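You operate a simulated robot arm through the tools that you are given. There is no shell and no other tool.

You run a simulated robot arm. Do the job below in one go: nothing can be reset, and whatever is moved stays where it is left.

Task
Stop the yellow unit's free flow with the valve seat knob; test it.
Fine: effort about 2.8 mbar, within 0.1 on the display; input port closed, black switch on inhale, breathing knob at 1; the test must end OK.

Only the result counts: the job must be done as asked and must still hold three seconds after the hand-in. Knocking over, shifting, dropping, spilling or breaking anything else fails it.

Robot
A 6-joint arm with a three-finger gripper, fixed in place. Base frame: the origin is at the foot of the arm, x ahead of it, y to its left, z up. Units: mm, rad, N and s.
Its first joint turns from -2.897 to 2.897 rad. Payload 4.89 kg.
The TCP is the grasp point between the finger pads, 30 mm short of the fingertips. In the tool frame z runs along the fingers and y along their closing line. Largest opening 164 mm; the body of the gripper starts 125 mm behind the TCP.
Orientation is that of the tool frame in the base frame, as a unit quaternion [w, x, y, z]. With the fingers straight down and closing along the base's y, the tool's x points along the base's -x, its y along +y and its z along -z.

Tools
- The arm moves only by the tool servo_tool. Its argument "plan" is a list of rows, each an object of numbers (a shift or turn left out is 0, a gripper value left out holds the last): "x", "y", "z": the shift along the tool's x, y, z in mm; "ax", "ay", "az": the turn, a rotation vector about the tool's x, y, z in rad; "fingers": the gripper command, from -1 (fully open) to 1 (shut), values between in proportion. In form: [{"x": .., "y": .., "z": .., "ax": .., "ay": .., "az": .., "fingers": ..}, ...]. A call has 1 to 20 rows; each row is the pose to reach, as a shift and turn from the pose commanded when the call began, along the tool's axes at that moment. A row lasts 0.2 s, in which the tool goes at most 50 mm and 0.15 rad; a call with a longer step from one row to the next is refused whole, and so is a gripper value outside its range. A pose out of reach is approached as far as the arm can. The call stops where the force on the tool passes 40 N (or 10 N more than at its start, if that is more) or the arm is blocked; 0.2 s more then pass. The fingers move at their own pace (about 108 mm/s each) and stop on an object; they squeeze with about 43 N. The grip force told is the motor's: it shows also when the fingers shut on nothing. Time passes only in rows, and 0.2 s behind the last, so rows that repeat a pose let the fingers close. The reply holds the time, the measured pose of the TCP, the force on the tool along the base axes, the opening and the grip force, in the units named above and with some noise, with the torque about the TCP (base axes, N m) and any sound that the robot's microphone picked up, and new pictures: "show" is both (left out), scene, wrist or none.
- Cameras (640 x 400 px; columns grow to the right, rows downward): "scene" is fixed at [56.5, 500.7, 1449.5]; the picture's right is [-0.77, -0.64, 0.00], its down [-0.07, 0.08, -0.99] and it looks along [0.64, -0.76, -0.11] (base axes); focal length 314 px, centre (320, 200). "wrist" rides on the gripper at [76, -2, -152] in the tool frame; the picture's right is [0.02, 1.00, 0.00], its down [-0.88, 0.02, -0.47] and it looks along [-0.47, 0.01, 0.88] (tool axes); focal length 247 px, centre (320, 200).
- move_column(by): slides the trunk up (or, below 0, down) by that many mm; the arm rides with it, the base frame stays. It gives what a move gives, with no picture.
- probe_pixels(camera, pixels): for up to 12 pixels [column, row] of the newest picture of that camera ("zoom" is the newest enlarged one), the place [x, y, z] in the base frame of the surface seen there, good to about 3 mm, but the place of the scene camera against the robot may be out by one fixed shift of up to 12 mm in any direction. It takes no simulated time.
- inspect(camera, box): a new picture of the part [left, top, right, bottom] of that camera's present view, enlarged. It takes no simulated time.
- hand_in(): hands the job in; it is judged then, once.

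Leave the gripper open and the arm clear of the work at the hand-in unless told otherwise.

The tools are called as name(argument=value, ...) on one line, values as JSON. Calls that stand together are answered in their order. servo_tool: Moves the arm, as the interface text tells. Its arguments: {"type":"object","properties":{"plan":{"type":"array","items":{"type":"object","properties":{"x":{"type":"number"},"y":{"type":"number"},"z":{"type":"number"},"ax":{"type":"number"},"ay":{"type":"number"},"az":{"type":"number"},"fingers":{"type":"number"}}}},"show":{"type":"string","enum":["both","scene","wrist","none"]}},"required":["plan"]} The other tools are called the same way: move_column (by) slides the trunk up or down; probe_pixels (camera, pixels) gives the place of the surface under pixels of a picture; inspect (camera, box) takes an enlarged picture of a part of a camera's view; hand_in () hands the job in.

At the start:

```text
clock: 0.0
position: [602.4, -376.7, 1538.5]
tool_rot: [-0.001, 0.001, 1.0, 0.001]
ft_force: [-0.2, -0.8, 0.3]
ft_torque: [-0.03, -0.03, 0.0]
grip_width: 164.2
grasp_force: 0.1
trunk travel left (down, up): [-225.0, 165.0]
```

scene: 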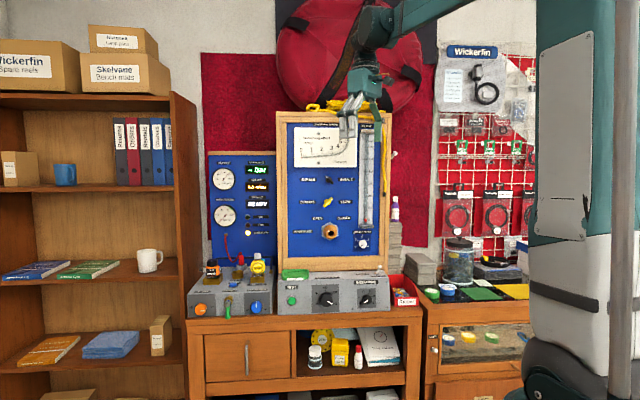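
wrist: 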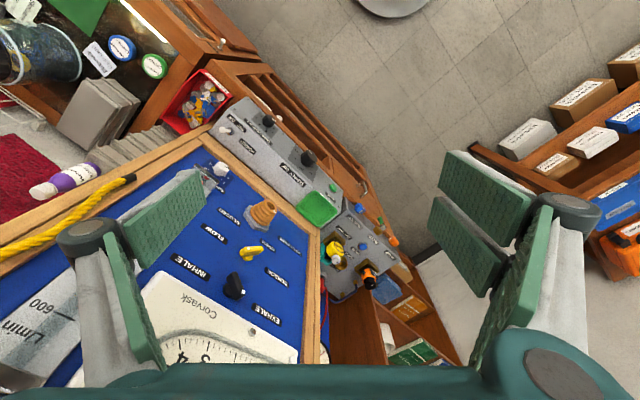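

I'll start by enlarging the work area in both cameras to see the panels, units and labels.

inspect(camera="scene", box=[180, 250, 400, 390])

inspect(camera="scene", box=[200, 100, 400, 270])

inspect(camera="wrist", box=[140, 90, 400, 380])

```text
2.86 times, centred on (290, 320) of scene
```

zoom: 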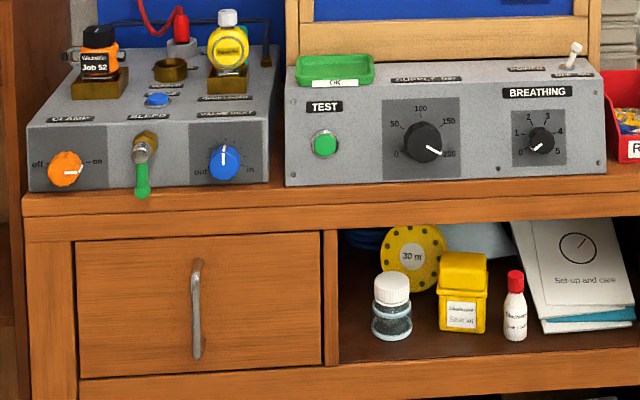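

```text
2.35 times, centred on (300, 185) of scene
```

zoom: 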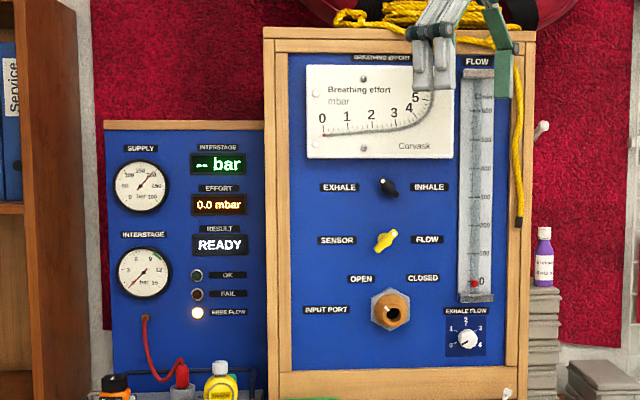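

```text
1.38 times, centred on (270, 235) of wrist
```

zoom: 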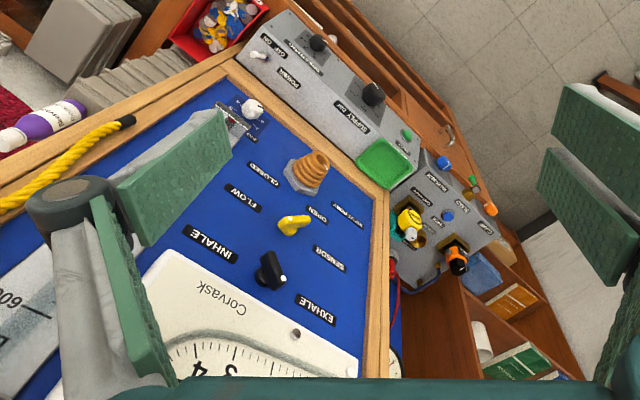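

Zooming deeper into the left box, the middle box and the left display.

inspect(camera="scene", box=[185, 250, 280, 320])

inspect(camera="scene", box=[275, 255, 395, 320])

inspect(camera="scene", box=[205, 150, 280, 250])

inspect(camera="scene", box=[280, 170, 390, 255])

inspect(camera="scene", box=[300, 320, 400, 380])

inspect(camera="wrist", box=[290, 180, 420, 310])

```text
5.71 times, centred on (232, 285) of scene
```

zoom: 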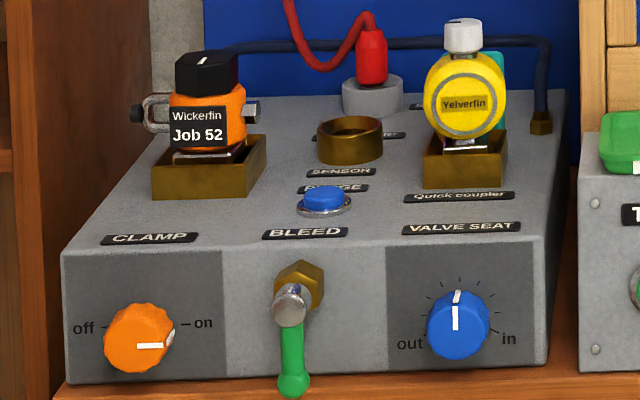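

```text
5.33 times, centred on (335, 288) of scene
```

zoom: 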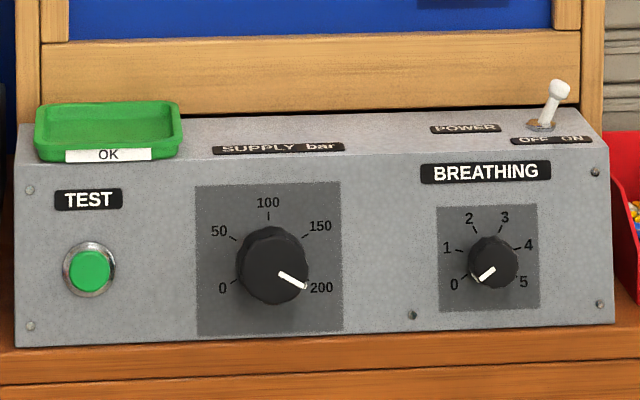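

```text
4.00 times, centred on (242, 200) of scene
```

zoom: 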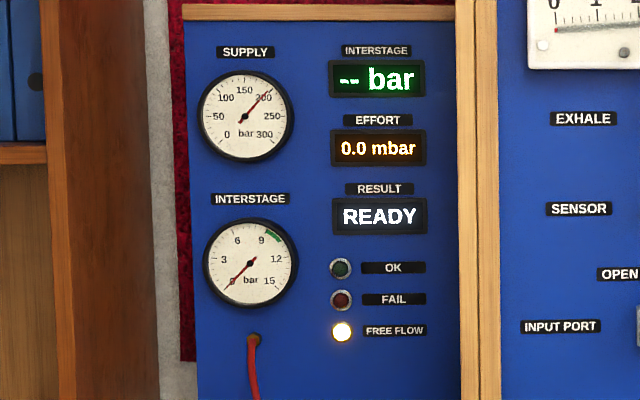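

```text
4.71 times, centred on (335, 212) of scene
```

zoom: 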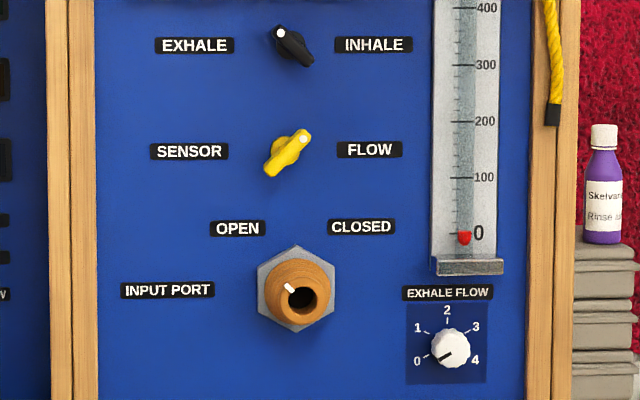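

```text
6.40 times, centred on (350, 350) of scene
```

zoom: 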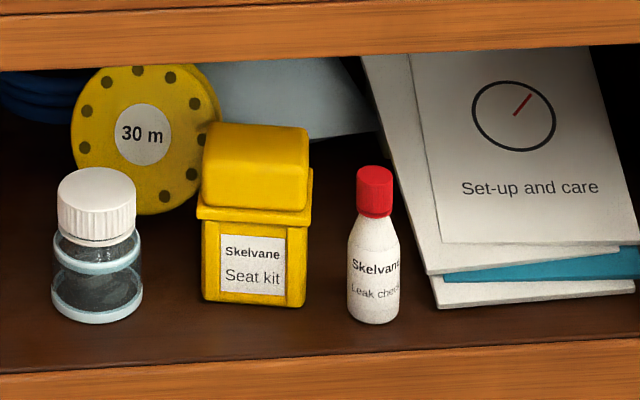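

```text
3.08 times, centred on (355, 245) of wrist
```

zoom: 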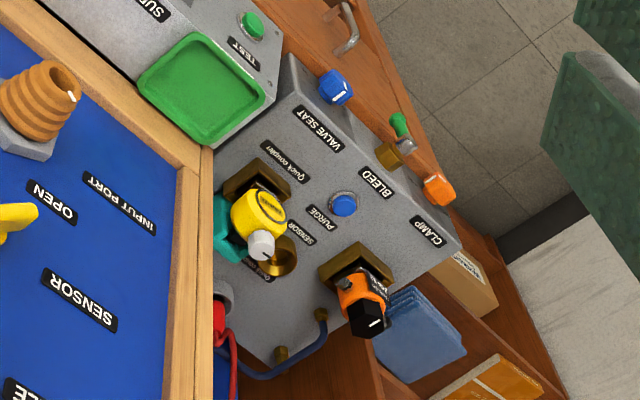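

I see: orange "Job 52" unit, yellow "Yelverfin" unit on the quick coupler, VALVE SEAT blue knob at mid, FREE FLOW lamp lit, black switch dot towards EXHALE, input port mark towards OPEN, breathing at 0. Now I'll probe positions in the wrist view.

probe_pixels(camera="wrist", pixels=[[358, 208], [377, 223], [393, 240], [331, 189], [308, 158], [268, 120], [236, 285], [250, 253], [262, 213], [340, 265], [365, 290], [363, 246]])

probe_pixels(camera="scene", pixels=[[257, 308], [292, 301], [329, 299], [367, 300], [201, 310], [229, 310], [329, 180], [327, 203], [331, 231], [364, 244], [259, 262], [230, 285]])

inspect(camera="wrist", box=[330, 230, 400, 310])

inspect(camera="scene", box=[225, 250, 280, 290])

```text
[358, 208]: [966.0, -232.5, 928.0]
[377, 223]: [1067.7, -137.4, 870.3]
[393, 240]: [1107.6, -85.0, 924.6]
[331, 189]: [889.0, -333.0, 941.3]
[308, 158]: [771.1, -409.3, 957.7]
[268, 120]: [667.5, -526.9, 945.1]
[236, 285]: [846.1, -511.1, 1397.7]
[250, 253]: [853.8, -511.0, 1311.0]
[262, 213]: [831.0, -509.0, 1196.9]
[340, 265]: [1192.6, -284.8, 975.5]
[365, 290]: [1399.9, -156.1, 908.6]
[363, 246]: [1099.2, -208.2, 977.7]
```

```text
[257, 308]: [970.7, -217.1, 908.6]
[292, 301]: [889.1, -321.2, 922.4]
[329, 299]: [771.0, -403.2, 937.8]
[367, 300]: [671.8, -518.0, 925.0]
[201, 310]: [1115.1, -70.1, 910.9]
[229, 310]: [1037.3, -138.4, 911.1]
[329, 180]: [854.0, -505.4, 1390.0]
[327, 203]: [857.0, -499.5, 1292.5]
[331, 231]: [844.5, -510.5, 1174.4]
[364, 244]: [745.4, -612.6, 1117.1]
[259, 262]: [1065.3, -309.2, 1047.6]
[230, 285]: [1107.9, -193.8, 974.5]
```

```text
5.00 times, centred on (365, 270) of wrist
```

zoom: 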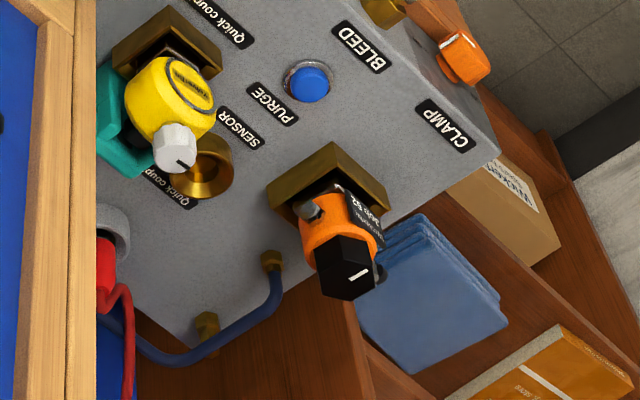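

```text
10.00 times, centred on (252, 270) of scene
```

zoom: 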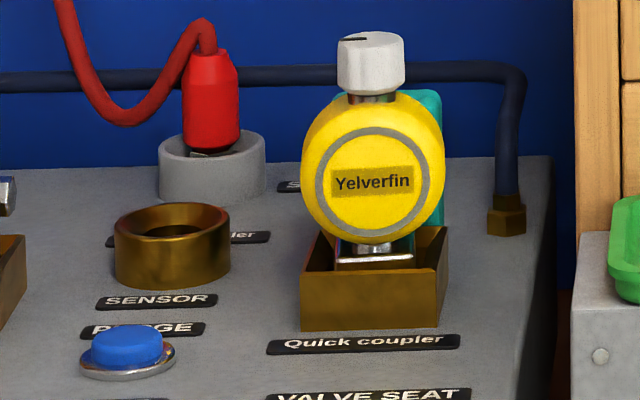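

Geometry: panels face the direction (-0.7, 0.7, 0), low control knobs at z≈910–945, the tall panel about 115 mm further back. The arm is clear, so I'll first yaw the tool so the wrist camera ends on the panel side; later I'll pitch it to point horizontally at the panels.

servo_tool(plan=[{"az": -0.147}, {"az": -0.294}, {"az": -0.441}, {"az": -0.588}, {"az": -0.735}, {"az": -0.882}, {"az": -1.029}, {"az": -1.176}, {"az": -1.323}, {"az": -1.47}, {"az": -1.617}, {"az": -1.764}, {"az": -1.911}, {"az": -2.058}, {"az": -2.205}, {"az": -2.3562}], show="both")

```text
refused: row 16 steps farther than a row can; nothing moved
```

Last step was slightly too large; I'll repeat it with the small remainder spread out.

servo_tool(plan=[{"az": -0.147}, {"az": -0.294}, {"az": -0.441}, {"az": -0.588}, {"az": -0.735}, {"az": -0.882}, {"az": -1.029}, {"az": -1.176}, {"az": -1.323}, {"az": -1.47}, {"az": -1.617}, {"az": -1.764}, {"az": -1.911}, {"az": -2.058}, {"az": -2.205}, {"az": -2.3}, {"az": -2.3562}], show="both")

```text
clock: 3.6
position: [601.9, -377.8, 1538.4]
tool_rot: [0.0, 0.924, -0.382, 0.0]
ft_force: [-0.7, 0.0, -0.1]
ft_torque: [0.02, -0.02, 0.0]
grip_width: 164.0
grasp_force: 0.1
trunk travel left (down, up): [-225.0, 165.0]
```

scene: 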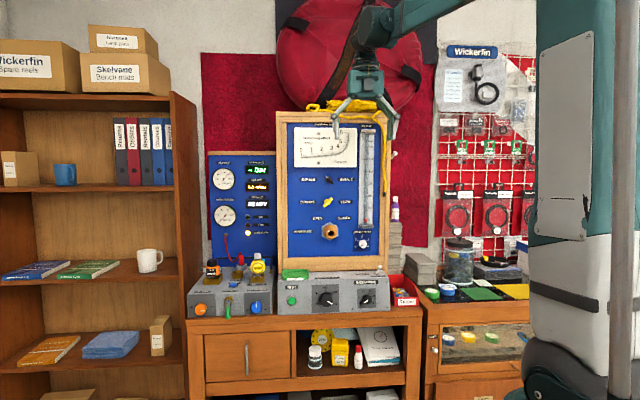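
wrist: 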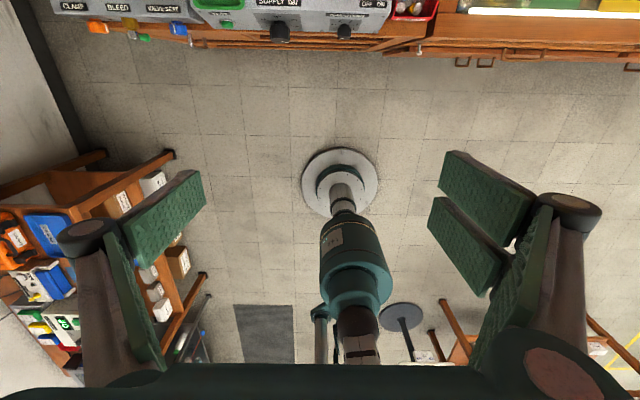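

Yaw worked. Now pitch 90° about tool y, lowering 200 mm at the same time (TCP at 692 mm from the base toward the panel; panel fronts at ≥830, so it is free).

servo_tool(plan=[{"ay": 0.131, "z": 15}, {"ay": 0.262, "z": 30}, {"ay": 0.393, "z": 45}, {"ay": 0.524, "z": 60}, {"ay": 0.655, "z": 75}, {"ay": 0.786, "z": 90}, {"ay": 0.917, "z": 105}, {"ay": 1.048, "z": 120}, {"ay": 1.179, "z": 140}, {"ay": 1.31, "z": 160}, {"ay": 1.441, "z": 180}, {"ay": 1.5708, "z": 200}], show="both")

```text
clock: 6.2
position: [601.8, -375.7, 1337.9]
tool_rot: [0.27, 0.654, -0.27, 0.653]
ft_force: [-1.6, 1.5, 0.7]
ft_torque: [0.06, 0.03, 0.12]
grip_width: 164.1
grasp_force: 0.0
trunk travel left (down, up): [-225.0, 165.0]
```

scene: 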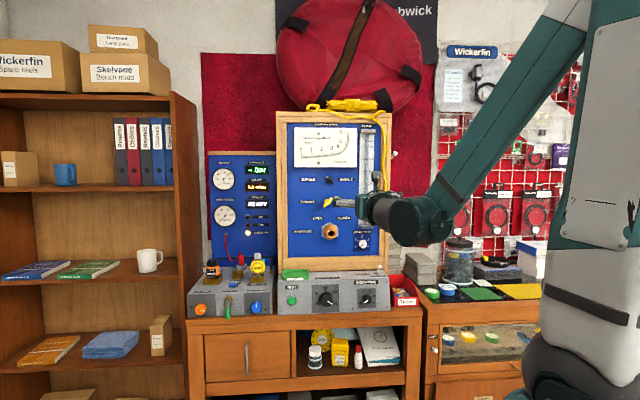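
wrist: 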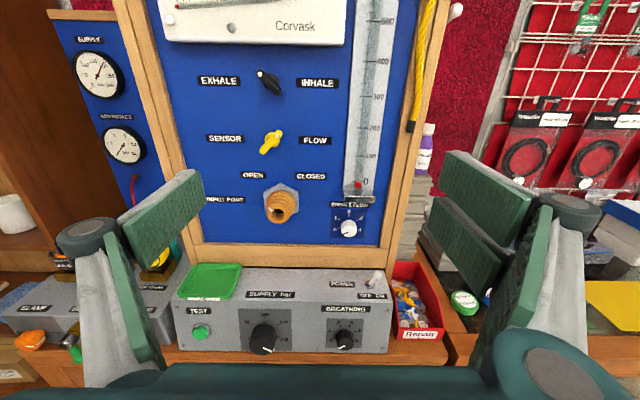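

The tool now faces the panel with a clear view. I'll zoom in on the switches and the low box, and probe the controls.

inspect(camera="wrist", box=[195, 60, 375, 245])

inspect(camera="wrist", box=[180, 260, 400, 360])

probe_pixels(camera="wrist", pixels=[[268, 80], [262, 73], [278, 90], [272, 140], [281, 206], [282, 215], [285, 205], [347, 229], [200, 331], [264, 338], [344, 341], [300, 110]])

```text
2.16 times, centred on (285, 152) of wrist
```

zoom: 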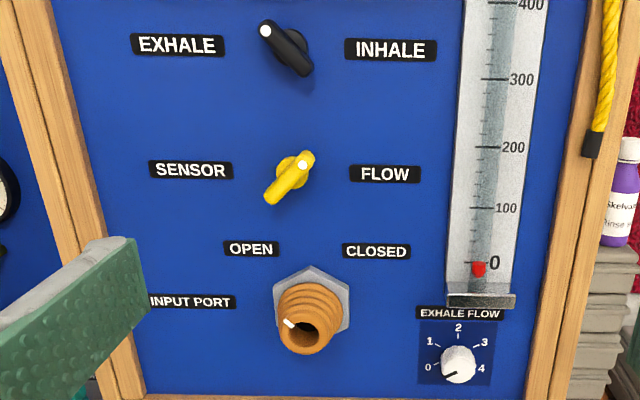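

```text
2.91 times, centred on (290, 310) of wrist
```

zoom: 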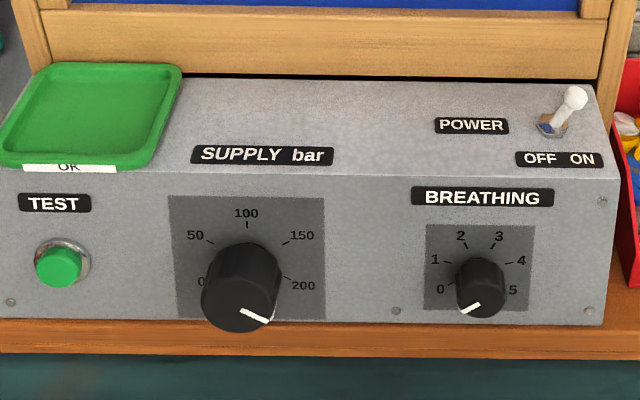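

```text
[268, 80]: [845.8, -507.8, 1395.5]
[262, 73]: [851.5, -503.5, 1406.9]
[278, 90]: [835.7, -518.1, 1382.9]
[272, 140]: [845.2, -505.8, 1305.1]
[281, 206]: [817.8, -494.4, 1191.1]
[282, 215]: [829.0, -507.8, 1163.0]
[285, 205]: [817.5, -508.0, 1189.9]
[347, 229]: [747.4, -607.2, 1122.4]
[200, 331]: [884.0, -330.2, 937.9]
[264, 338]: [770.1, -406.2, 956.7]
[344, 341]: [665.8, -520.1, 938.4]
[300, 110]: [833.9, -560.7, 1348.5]
```

The black switch handle pivots near (844,-511,1395), with its dot up-left (EXHALE); it protrudes ~29 mm from the panel. I'll move in front of it, roll the tool -45° so the fingers straddle the handle, and narrow the opening to ~50 mm, staying ~45 mm short.

servo_tool(plan=[{"x": 10, "y": -13, "z": 32, "az": -0.131, "fingers": 0.39}, {"x": 19, "y": -25, "z": 64, "az": -0.262}, {"x": 28, "y": -38, "z": 96, "az": -0.393}, {"x": 38, "y": -50, "z": 128, "az": -0.524}, {"x": 48, "y": -63, "z": 160, "az": -0.655}, {"x": 57, "y": -75.5, "z": 185, "az": -0.785}, {"x": 57, "y": -75.5, "z": 185, "az": -0.785}], show="both")

```text
clock: 7.8
position: [788.4, -452.8, 1393.8]
tool_rot: [0.501, 0.707, 0.001, 0.499]
ft_force: [1.1, -0.7, -0.1]
ft_torque: [-0.05, -0.04, -0.04]
grip_width: 50.3
grasp_force: 0.1
trunk travel left (down, up): [-225.0, 165.0]
```

scene: 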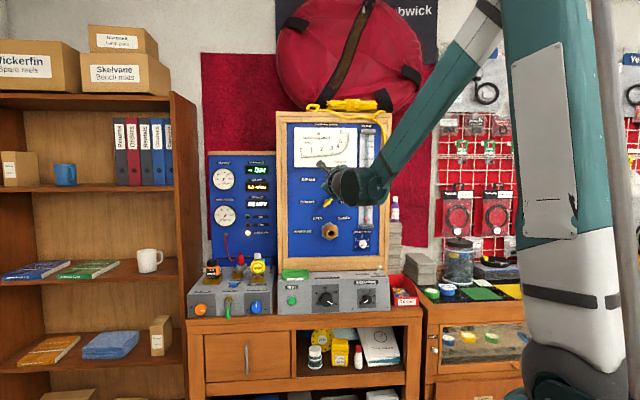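
wrist: 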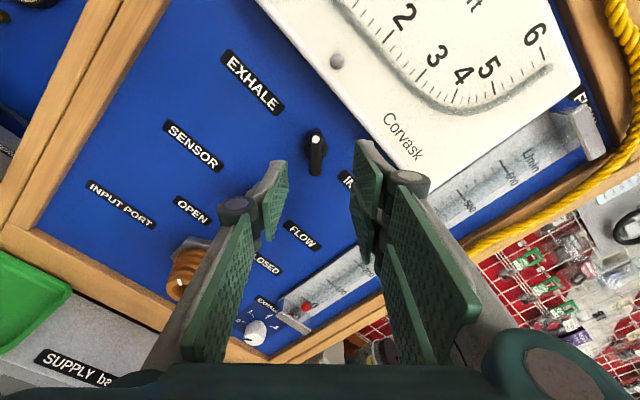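

The handle is aligned with the fingers' slot in the wrist picture (around (316,152)). Probing it for precise offsets.

inspect(camera="wrist", box=[270, 110, 370, 190])

probe_pixels(camera="wrist", pixels=[[316, 133], [316, 150], [316, 168], [310, 158], [322, 158], [316, 140], [290, 140]])

```text
5.00 times, centred on (320, 150) of wrist
```

zoom: 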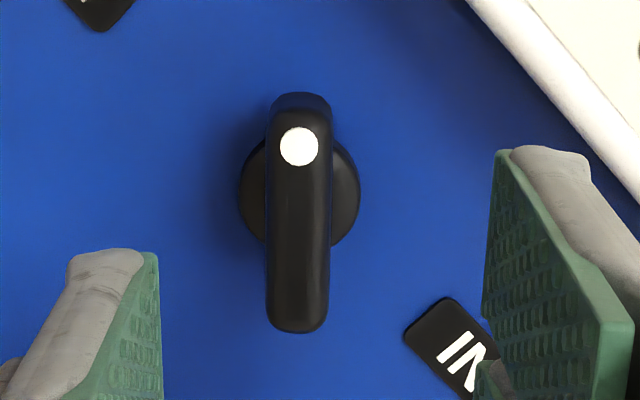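

```text
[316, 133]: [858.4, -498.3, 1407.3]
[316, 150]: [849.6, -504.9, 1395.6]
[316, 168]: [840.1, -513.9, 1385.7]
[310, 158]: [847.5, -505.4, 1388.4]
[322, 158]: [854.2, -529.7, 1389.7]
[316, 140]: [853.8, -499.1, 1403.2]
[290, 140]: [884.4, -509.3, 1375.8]
```

Handle centre is ~3–4 mm off the tool axis; front at 958 mm depth, panel at 985. I'll correct (+4 x, −3 y), advance 62 mm so the tips overlap the handle 12 mm, then close.

servo_tool(plan=[{"x": 4, "y": -3, "z": 20}, {"x": 4, "y": -3, "z": 40}, {"x": 4, "y": -3, "z": 55}, {"x": 4, "y": -3, "z": 62}, {"x": 4, "y": -3, "z": 62, "fingers": 0.7}, {"x": 4, "y": -3, "z": 62, "fingers": 1}, {"x": 4, "y": -3, "z": 62, "fingers": 1}, {"x": 4, "y": -3, "z": 62, "fingers": 1}], show="wrist")

```text
clock: 9.6
position: [835.1, -494.1, 1392.5]
tool_rot: [0.499, 0.708, 0.001, 0.5]
ft_force: [-0.2, 17.4, -36.9]
ft_torque: [0.34, 0.27, 0.93]
grip_width: 12.8
grasp_force: 44.4
trunk travel left (down, up): [-225.0, 165.0]
```

wrist: 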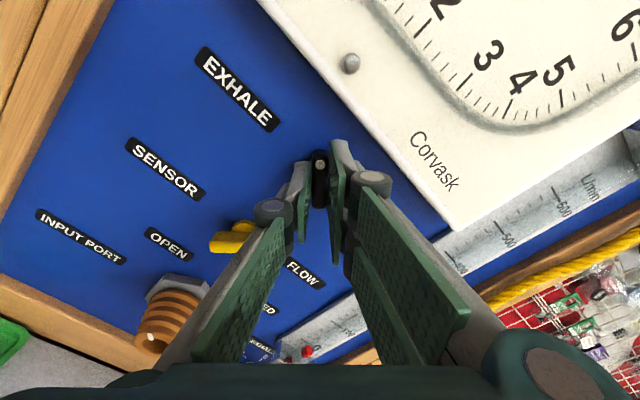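

Gripped (12.8 mm). There's ~37 N side load because the handle sits ~2 mm further toward −y; I'll relax that offset first.

servo_tool(plan=[{"y": -1.2}, {"y": -2.2}, {"y": -2.2}], show="none")

```text
clock: 10.4
position: [834.3, -494.3, 1393.0]
tool_rot: [0.5, 0.707, -0.001, 0.5]
ft_force: [4.2, 6.5, -13.6]
ft_torque: [0.47, 0.43, -0.13]
grip_width: 12.8
grasp_force: 45.1
trunk travel left (down, up): [-225.0, 165.0]
```

Load fell. Trim 1 mm more and start turning clockwise 0.45 rad, then check the forces.

servo_tool(plan=[{"y": -0.9}, {"y": -0.9, "az": 0.12}, {"y": -0.9, "az": 0.24}, {"y": -0.9, "az": 0.36}, {"y": -0.9, "az": 0.45}], show="wrist")

```text
clock: 11.6
position: [834.8, -495.2, 1393.1]
tool_rot: [0.377, 0.689, -0.159, 0.599]
ft_force: [-1.3, -10.5, 4.1]
ft_torque: [-0.08, -0.03, -0.22]
grip_width: 12.5
grasp_force: 45.5
trunk travel left (down, up): [-225.0, 165.0]
```

wrist: 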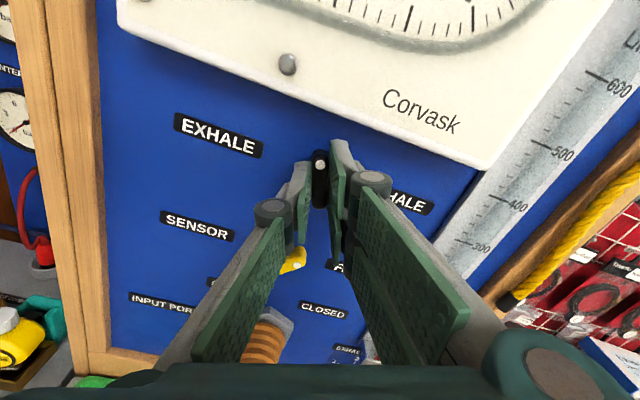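

Turning smoothly with low force. Continue another 0.6 rad.

servo_tool(plan=[{"az": 0.12}, {"az": 0.24}, {"az": 0.36}, {"az": 0.48}, {"az": 0.6}], show="none")

servo_tool(plan=[{"az": 0.1}, {"az": 0.2}, {"az": 0.3}, {"az": 0.4}, {"az": 0.5}, {"az": 0.53}], show="both")

```text
clock: 12.8
position: [834.2, -494.3, 1393.7]
tool_rot: [0.183, 0.611, -0.356, 0.683]
ft_force: [-8.4, -17.7, -3.7]
ft_torque: [-0.2, -0.23, -0.62]
grip_width: 12.7
grasp_force: 45.0
trunk travel left (down, up): [-225.0, 165.0]
```

```text
clock: 14.2
position: [833.0, -496.0, 1391.9]
tool_rot: [-0.004, 0.496, -0.504, 0.707]
ft_force: [-13.2, -33.4, 2.5]
ft_torque: [-0.62, 0.22, -1.07]
grip_width: 12.9
grasp_force: 45.3
trunk travel left (down, up): [-225.0, 165.0]
```

scene: 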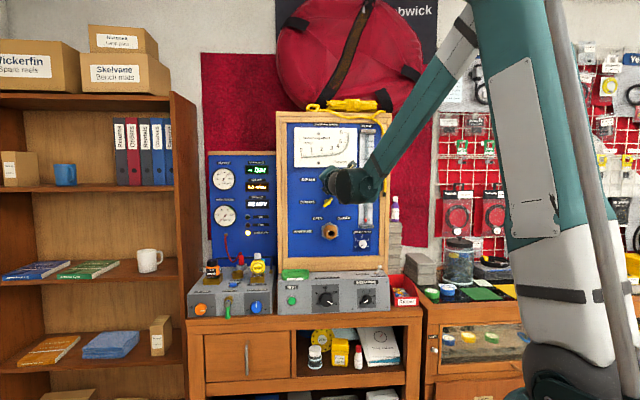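
wrist: 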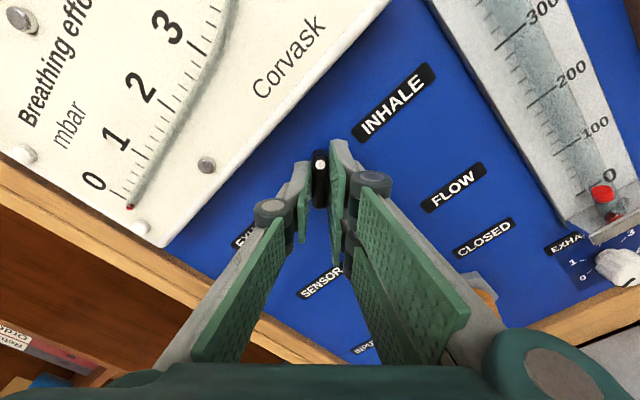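

The switch dot now points up-right to INHALE. Release, back off 60 mm and look.

servo_tool(plan=[{"fingers": 0.39}, {"fingers": 0.39}, {"fingers": 0.39}, {"z": -20}, {"z": -45}, {"z": -80}, {"z": -110}], show="both")

inspect(camera="scene", box=[205, 150, 280, 250])

inspect(camera="wrist", box=[220, 110, 420, 230])

```text
clock: 15.8
position: [756.8, -416.5, 1393.4]
tool_rot: [-0.003, 0.498, -0.502, 0.707]
ft_force: [1.0, -0.7, -0.6]
ft_torque: [-0.07, -0.08, -0.03]
grip_width: 49.8
grasp_force: 0.1
trunk travel left (down, up): [-225.0, 165.0]
```

scene: 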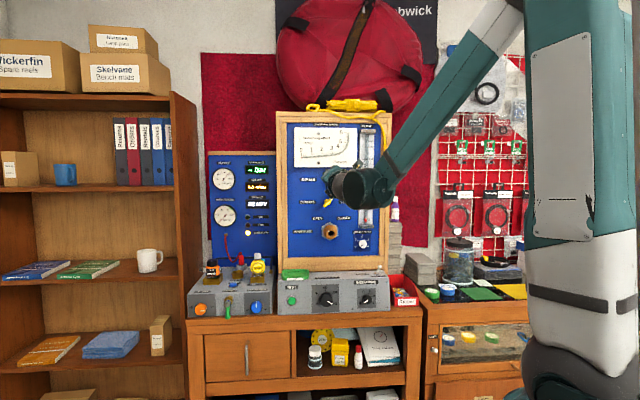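
wrist: 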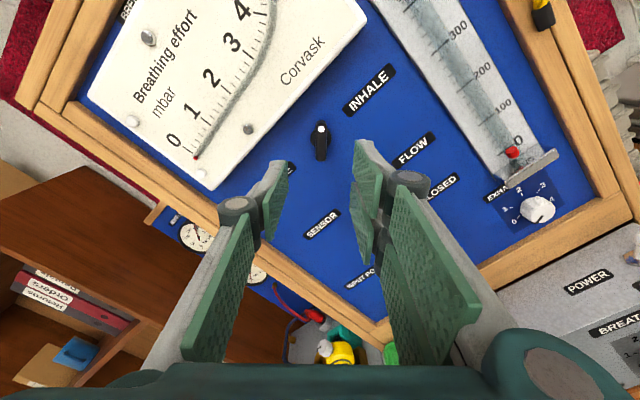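

```text
4.00 times, centred on (242, 200) of scene
```

zoom: 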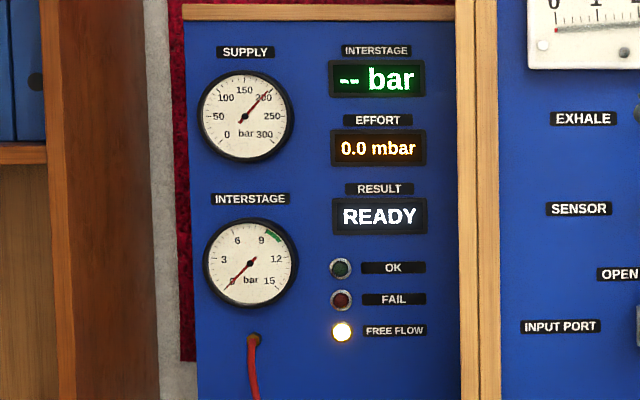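

```text
3.20 times, centred on (320, 170) of wrist
```

zoom: 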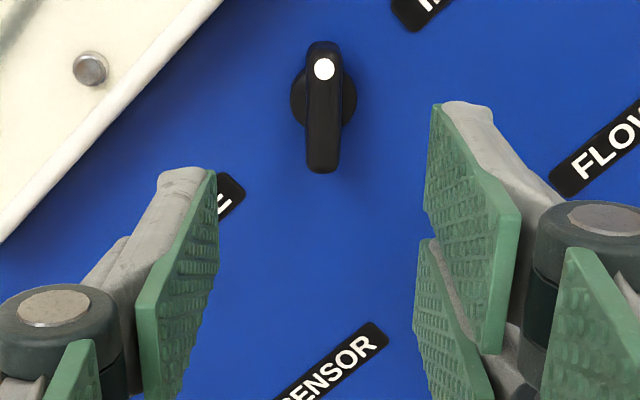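

The switch sits at INHALE. Next the input port: move to about 200 mm lower in front of it with roll back to zero, opening the fingers to ~80 mm.

servo_tool(plan=[{"x": -17, "y": 20, "z": -10, "az": -0.1, "fingers": 0.05}, {"x": -34, "y": 39, "z": -20, "az": -0.2}, {"x": -51, "y": 59, "z": -30, "az": -0.3}, {"x": -68, "y": 79, "z": -30, "az": -0.4}, {"x": -85, "y": 98, "z": -30, "az": -0.5}, {"x": -102, "y": 118, "z": -30, "az": -0.6}, {"x": -120, "y": 138, "z": -30, "az": -0.7}, {"x": -136.7, "y": 157.4, "z": -30, "az": -0.785}, {"x": -136.7, "y": 157.4, "z": -30, "az": -0.785}], show="wrist")

inspect(camera="wrist", box=[250, 90, 390, 180])

```text
clock: 17.8
position: [726.5, -403.3, 1181.7]
tool_rot: [0.268, 0.652, -0.274, 0.654]
ft_force: [-0.1, -0.2, 0.7]
ft_torque: [-0.03, -0.01, -0.03]
grip_width: 77.5
grasp_force: 0.0
trunk travel left (down, up): [-225.0, 165.0]
```

wrist: 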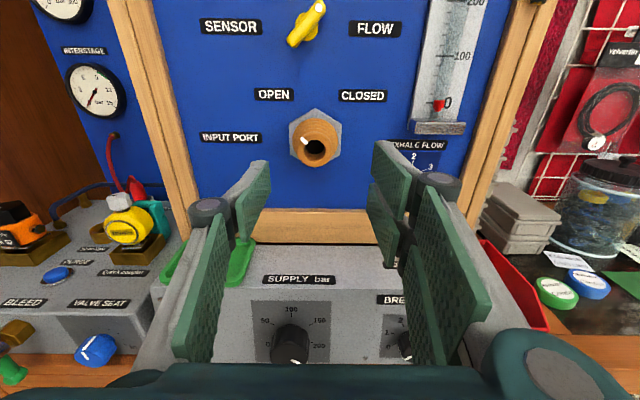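

```text
4.44 times, centred on (320, 135) of wrist
```

zoom: 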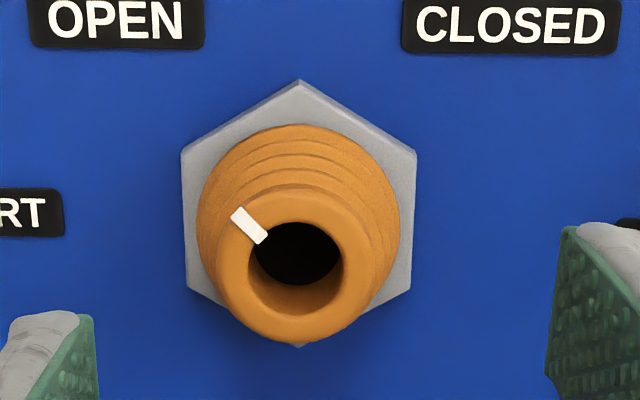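

The white mark is at 45° up-left = OPEN. Probing the barb rim on four sides, its base and the hex nut.

probe_pixels(camera="zoom", pixels=[[233, 268], [358, 268], [296, 207], [296, 328], [205, 225], [392, 225], [298, 135], [300, 105], [195, 180], [405, 180], [120, 120]])

```text
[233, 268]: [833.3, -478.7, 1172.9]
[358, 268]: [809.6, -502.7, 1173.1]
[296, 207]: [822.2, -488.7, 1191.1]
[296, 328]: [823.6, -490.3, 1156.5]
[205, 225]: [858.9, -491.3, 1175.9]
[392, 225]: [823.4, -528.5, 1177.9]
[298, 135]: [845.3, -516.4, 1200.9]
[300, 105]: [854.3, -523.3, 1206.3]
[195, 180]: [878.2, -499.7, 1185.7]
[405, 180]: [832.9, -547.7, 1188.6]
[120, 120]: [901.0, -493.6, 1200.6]
```

Barb axis: s=234 (i.e. −5.4 in tool y), z=1174, front at 928 mm, widest ~55 mm near 955+, hex at 974. I'll align, roll −45°, advance to tips ≈965, then close.

servo_tool(plan=[{"x": -4, "y": -3, "z": 15, "az": -0.131}, {"x": -7.9, "y": -5.4, "z": 30, "az": -0.262}, {"x": -7.9, "y": -5.4, "z": 45, "az": -0.393}, {"x": -7.9, "y": -5.4, "z": 60, "az": -0.524}, {"x": -7.9, "y": -5.4, "z": 80, "az": -0.655}, {"x": -7.9, "y": -5.4, "z": 100, "az": -0.785}, {"x": -7.9, "y": -5.4, "z": 120, "az": -0.785}, {"x": -7.9, "y": -5.4, "z": 136, "az": -0.785}], show="wrist")

```text
clock: 19.6
position: [829.6, -495.4, 1177.3]
tool_rot: [0.498, 0.707, -0.003, 0.502]
ft_force: [0.8, -0.1, 0.3]
ft_torque: [0.07, 0.04, -0.02]
grip_width: 77.9
grasp_force: 0.0
trunk travel left (down, up): [-225.0, 165.0]
```

wrist: 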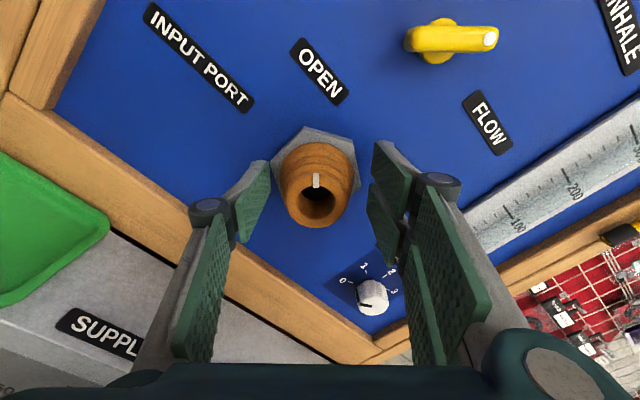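

The barb centre appears ~3 mm low and ~2 mm left in the tool picture; correct by that and close.

servo_tool(plan=[{"x": -3, "y": -2}, {"x": -3, "y": -2, "fingers": 0.3}, {"x": -3, "y": -2, "fingers": 1}, {"x": -3, "y": -2, "fingers": 1}, {"x": -3, "y": -2, "fingers": 1}], show="wrist")

```text
clock: 20.8
position: [829.3, -495.5, 1172.3]
tool_rot: [0.498, 0.707, -0.005, 0.502]
ft_force: [1.6, 13.2, -13.9]
ft_torque: [0.37, 0.35, 0.51]
grip_width: 54.6
grasp_force: 45.1
trunk travel left (down, up): [-225.0, 165.0]
```

wrist: 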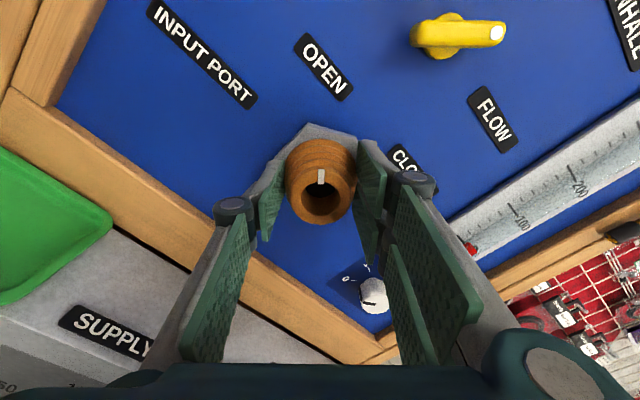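

Held at 54.6 mm with a small side load. Trim −1 mm in y and turn clockwise 0.5 rad.

servo_tool(plan=[{"y": -1}, {"y": -1, "az": 0.12}, {"y": -1, "az": 0.24}, {"y": -1, "az": 0.36}, {"y": -1, "az": 0.5}], show="wrist")

```text
clock: 22.0
position: [828.3, -495.9, 1173.7]
tool_rot: [0.357, 0.684, -0.179, 0.61]
ft_force: [26.4, -8.2, 16.1]
ft_torque: [-0.3, -0.31, 0.55]
grip_width: 54.8
grasp_force: 44.9
trunk travel left (down, up): [-225.0, 165.0]
```

wrist: 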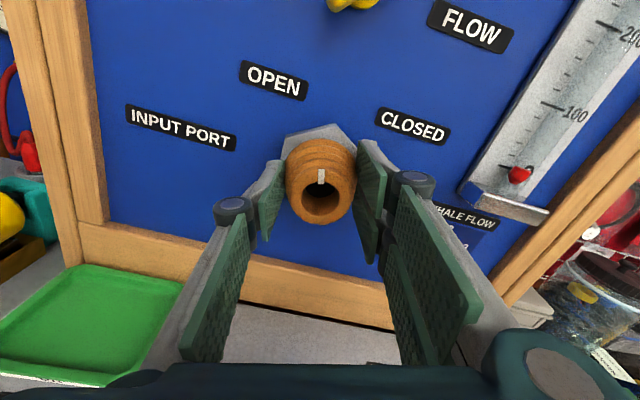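

The barb turns with the grip. Relieving small offsets and continuing 0.55 rad.

servo_tool(plan=[{"x": 0.7, "y": -0.5, "z": 1.2}, {"x": 0.7, "y": -0.5, "z": 1.2, "az": 0.12}, {"x": 0.7, "y": -0.5, "z": 1.2, "az": 0.24}, {"x": 0.7, "y": -0.5, "z": 1.2, "az": 0.36}, {"x": 0.7, "y": -0.5, "z": 1.2, "az": 0.55}], show="none")

```text
refused: row 5 steps farther than a row can; nothing moved
```

Fixing the too-large last step.

servo_tool(plan=[{"x": 0.7, "y": -0.5, "z": 1.2}, {"x": 0.7, "y": -0.5, "z": 1.2, "az": 0.14}, {"x": 0.7, "y": -0.5, "z": 1.2, "az": 0.28}, {"x": 0.7, "y": -0.5, "z": 1.2, "az": 0.42}, {"x": 0.7, "y": -0.5, "z": 1.2, "az": 0.55}], show="none")

```text
clock: 23.2
position: [828.0, -495.5, 1173.9]
tool_rot: [0.179, 0.609, -0.359, 0.684]
ft_force: [-0.3, 0.2, 3.3]
ft_torque: [-0.04, -0.06, -0.02]
grip_width: 54.8
grasp_force: 45.5
trunk travel left (down, up): [-225.0, 165.0]
```

Nearly no load. Turn the remaining 0.52 rad to +45°.

servo_tool(plan=[{"az": 0.13}, {"az": 0.26}, {"az": 0.39}, {"az": 0.52}, {"az": 0.52}], show="wrist")

```text
clock: 24.4
position: [828.4, -496.0, 1174.2]
tool_rot: [-0.004, 0.497, -0.503, 0.707]
ft_force: [-0.7, -3.0, 11.6]
ft_torque: [-0.99, 0.49, -0.04]
grip_width: 54.9
grasp_force: 44.8
trunk travel left (down, up): [-225.0, 165.0]
```

wrist: 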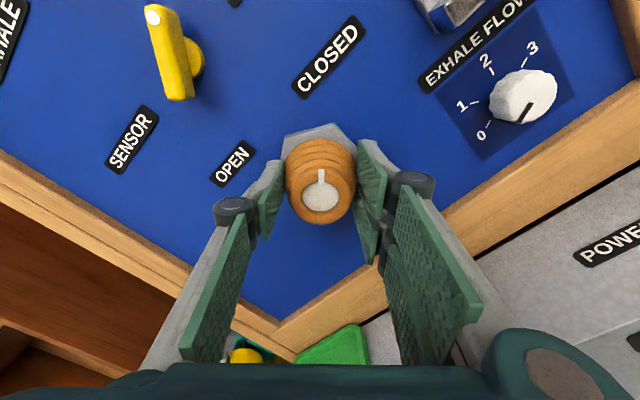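

The bore is now shut (grey disc) and the mark is at CLOSED. Release, back off 110 mm.

servo_tool(plan=[{"fingers": 0.05}, {"fingers": 0.05}, {"fingers": 0.05}, {"z": -30}, {"z": -70}, {"z": -110}, {"z": -150}], show="both")

inspect(camera="scene", box=[205, 150, 280, 250])

inspect(camera="wrist", box=[220, 70, 420, 210])

```text
clock: 26.0
position: [723.3, -388.7, 1173.9]
tool_rot: [-0.003, 0.498, -0.502, 0.707]
ft_force: [0.4, -0.9, 0.5]
ft_torque: [-0.06, -0.07, 0.04]
grip_width: 78.1
grasp_force: 0.0
trunk travel left (down, up): [-225.0, 165.0]
```

scene: 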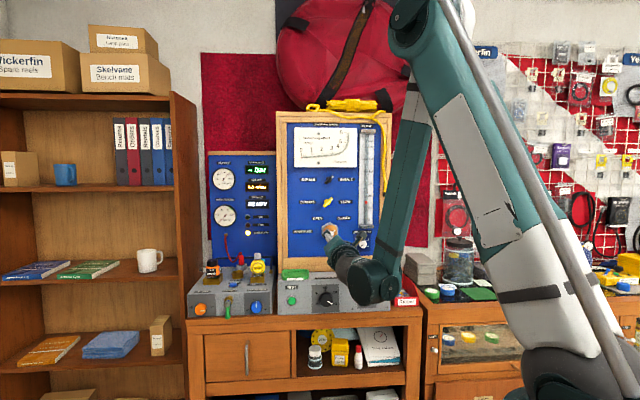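
wrist: 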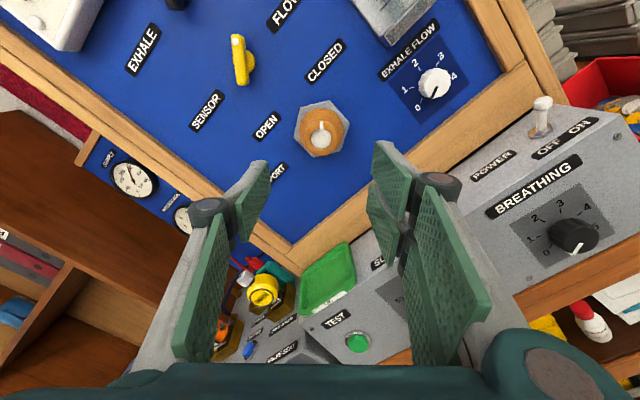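

```text
4.00 times, centred on (242, 200) of scene
```

zoom: 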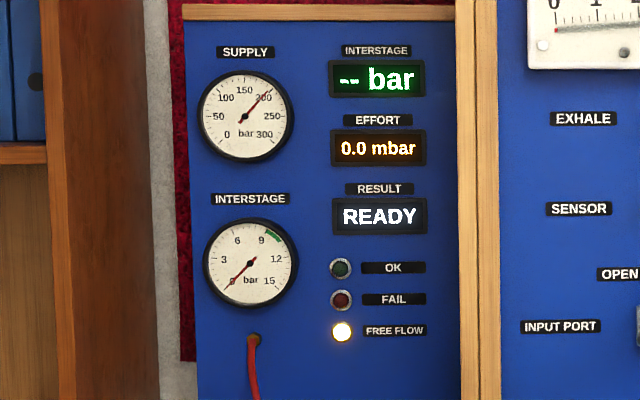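

```text
2.86 times, centred on (320, 140) of wrist
```

zoom: 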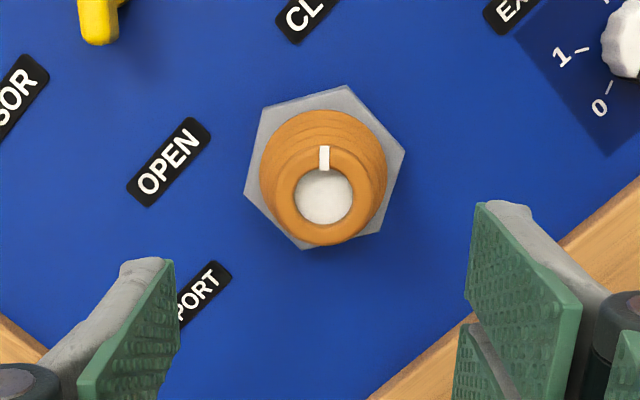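

Port CLOSED confirmed. Next the BREATHING knob: retreat and move to a viewing pose in front of it (s≈103, z≈949), roll back to 0.

servo_tool(plan=[{"x": 0, "y": 0, "z": -30}, {"x": -7, "y": 28, "z": -46, "az": -0.09}, {"x": -14, "y": 56, "z": -46, "az": -0.18}, {"x": -21, "y": 84, "z": -46, "az": -0.27}, {"x": -28, "y": 112, "z": -46, "az": -0.36}, {"x": -36, "y": 140, "z": -46, "az": -0.45}, {"x": -43, "y": 168, "z": -46, "az": -0.54}, {"x": -50, "y": 196, "z": -46, "az": -0.63}, {"x": -58, "y": 225, "z": -46, "az": -0.72}, {"x": -64.6, "y": 253.6, "z": -46, "az": -0.785}, {"x": -64.6, "y": 253.6, "z": -46, "az": -0.785}], show="both")

inspect(camera="wrist", box=[250, 90, 390, 190])

```text
clock: 28.4
position: [685.4, -510.2, 1148.8]
tool_rot: [0.268, 0.653, -0.273, 0.654]
ft_force: [-0.6, -0.5, -0.3]
ft_torque: [-0.03, 0.02, 0.01]
grip_width: 77.7
grasp_force: 0.1
out of reach, approached as far as the arm can: row 2, 3, 4, 5, 6, 7, 8, 9, 10, 11
trunk travel left (down, up): [-225.0, 165.0]
```

scene: 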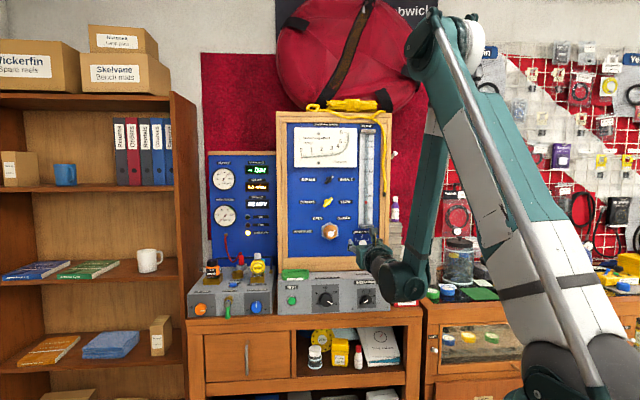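
wrist: 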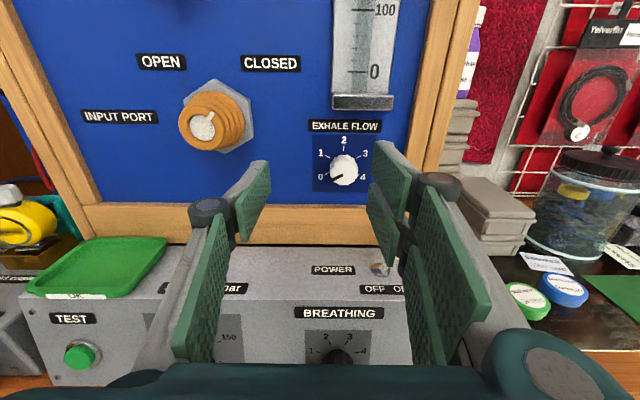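

```text
4.00 times, centred on (320, 140) of wrist
```

zoom: 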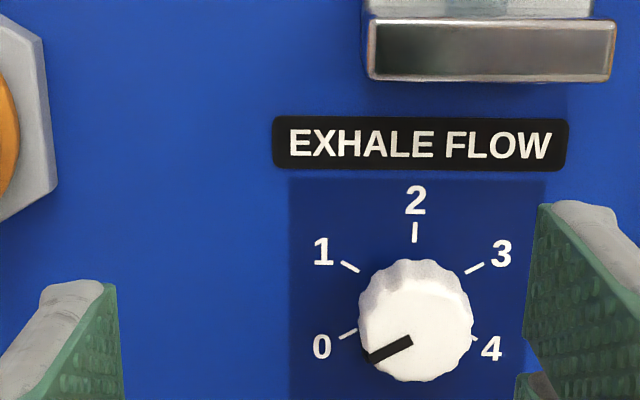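

The arm couldn't reach that low; I need the trunk lower. First go up and back (so that lowering is clear of the box), then lower the trunk.

servo_tool(plan=[{"x": 30, "z": -20}, {"x": 60, "z": -50}, {"x": 90, "z": -80}, {"x": 110, "z": -110}, {"x": 130, "y": 10, "z": -125}, {"x": 130, "y": 20, "z": -125}], show="none")

```text
clock: 29.8
position: [589.4, -433.9, 1286.8]
tool_rot: [0.267, 0.652, -0.273, 0.655]
ft_force: [-0.3, 0.5, 0.4]
ft_torque: [0.06, 0.04, 0.0]
grip_width: 78.1
grasp_force: 0.1
trunk travel left (down, up): [-225.0, 165.0]
```

Position: d=724, s=110, z=1287. Lower the trunk 220 mm.

move_column(by=-220)

```text
clock: 32.1
position: [589.0, -434.6, 1066.5]
tool_rot: [0.266, 0.652, -0.273, 0.655]
ft_force: [0.2, 0.4, 0.1]
ft_torque: [0.01, 0.01, 0.02]
grip_width: 78.2
grasp_force: 0.1
trunk travel left (down, up): [-5.0, 385.0]
```

Now descend 110 mm with the arm to face the BREATHING knob from ~100 mm.

servo_tool(plan=[{"x": -30, "y": 3}, {"x": -60, "y": 5}, {"x": -85, "y": 7, "z": 6}, {"x": -105, "y": 7, "z": 12}, {"x": -105, "y": 7, "z": 12}], show="both")

inspect(camera="wrist", box=[250, 90, 390, 190])

```text
clock: 33.3
position: [599.3, -451.5, 981.2]
tool_rot: [0.267, 0.653, -0.274, 0.654]
ft_force: [0.6, 1.0, -0.3]
ft_torque: [0.05, 0.05, -0.04]
grip_width: 77.8
grasp_force: 0.0
out of reach, approached as far as the arm can: row 4, 5
trunk travel left (down, up): [-5.0, 385.0]
```

scene: 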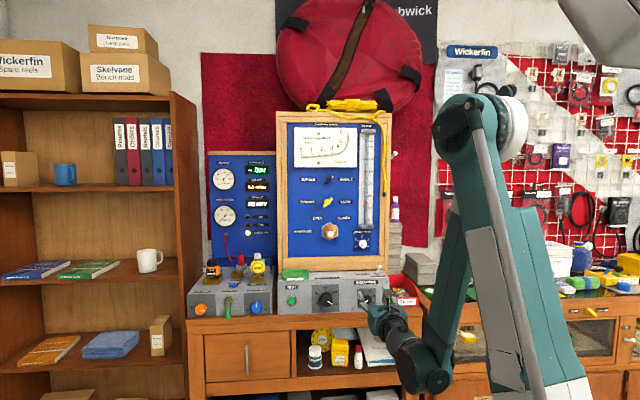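
wrist: 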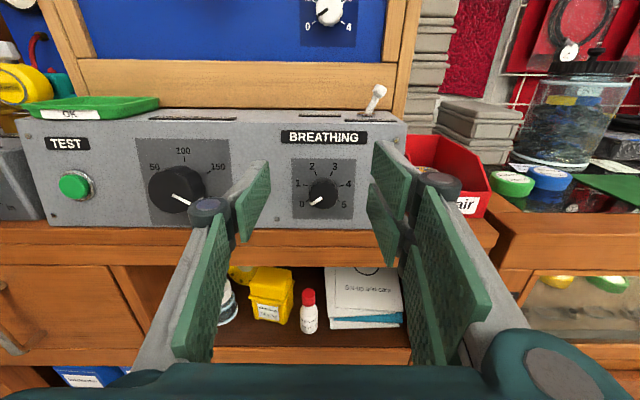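

```text
4.00 times, centred on (320, 140) of wrist
```

zoom: 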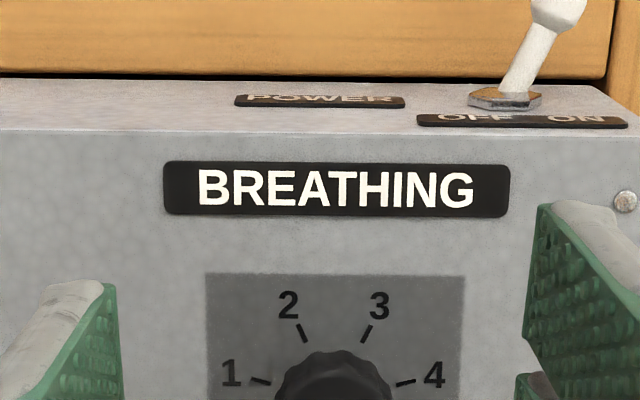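

Probing the knob and its dial to get its centre and depth.

inspect(camera="wrist", box=[272, 150, 372, 230])

probe_pixels(camera="wrist", pixels=[[322, 193], [312, 195], [333, 195], [322, 184], [322, 203], [322, 162], [300, 162], [322, 213], [350, 210], [74, 186], [187, 190], [215, 200]])

```text
5.00 times, centred on (322, 190) of wrist
```

zoom: 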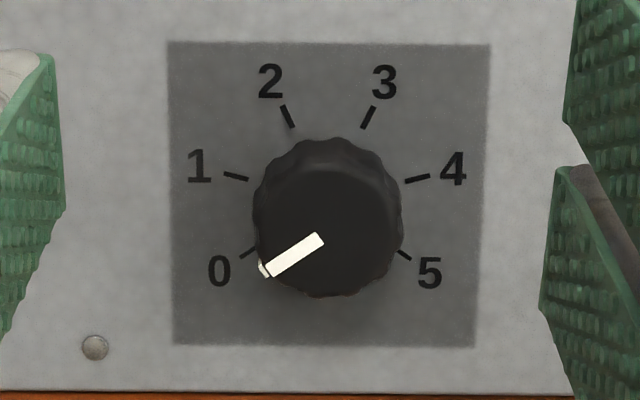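

```text
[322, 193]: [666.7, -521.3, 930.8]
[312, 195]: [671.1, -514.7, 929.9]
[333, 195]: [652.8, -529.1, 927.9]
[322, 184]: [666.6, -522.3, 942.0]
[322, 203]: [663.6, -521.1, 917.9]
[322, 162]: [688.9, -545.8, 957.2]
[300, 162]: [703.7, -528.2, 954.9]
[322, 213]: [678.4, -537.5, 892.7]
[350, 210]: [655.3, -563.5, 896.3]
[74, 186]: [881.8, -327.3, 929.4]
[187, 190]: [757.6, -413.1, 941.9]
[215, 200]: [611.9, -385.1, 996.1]
```

The front face seems to lean back (~11°). Probing more points of that face to get its tilt.

probe_pixels(camera="wrist", pixels=[[110, 130], [110, 215], [270, 125], [270, 212], [345, 150], [345, 215], [125, 145], [125, 205], [232, 135], [232, 215], [60, 215], [60, 128]])

```text
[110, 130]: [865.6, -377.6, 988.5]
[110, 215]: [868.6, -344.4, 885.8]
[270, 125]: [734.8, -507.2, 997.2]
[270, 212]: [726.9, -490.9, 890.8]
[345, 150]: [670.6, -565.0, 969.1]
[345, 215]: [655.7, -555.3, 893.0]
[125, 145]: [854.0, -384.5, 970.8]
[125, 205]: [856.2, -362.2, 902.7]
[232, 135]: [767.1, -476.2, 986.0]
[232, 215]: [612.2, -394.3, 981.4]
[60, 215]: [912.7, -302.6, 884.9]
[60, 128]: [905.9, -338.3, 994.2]
```

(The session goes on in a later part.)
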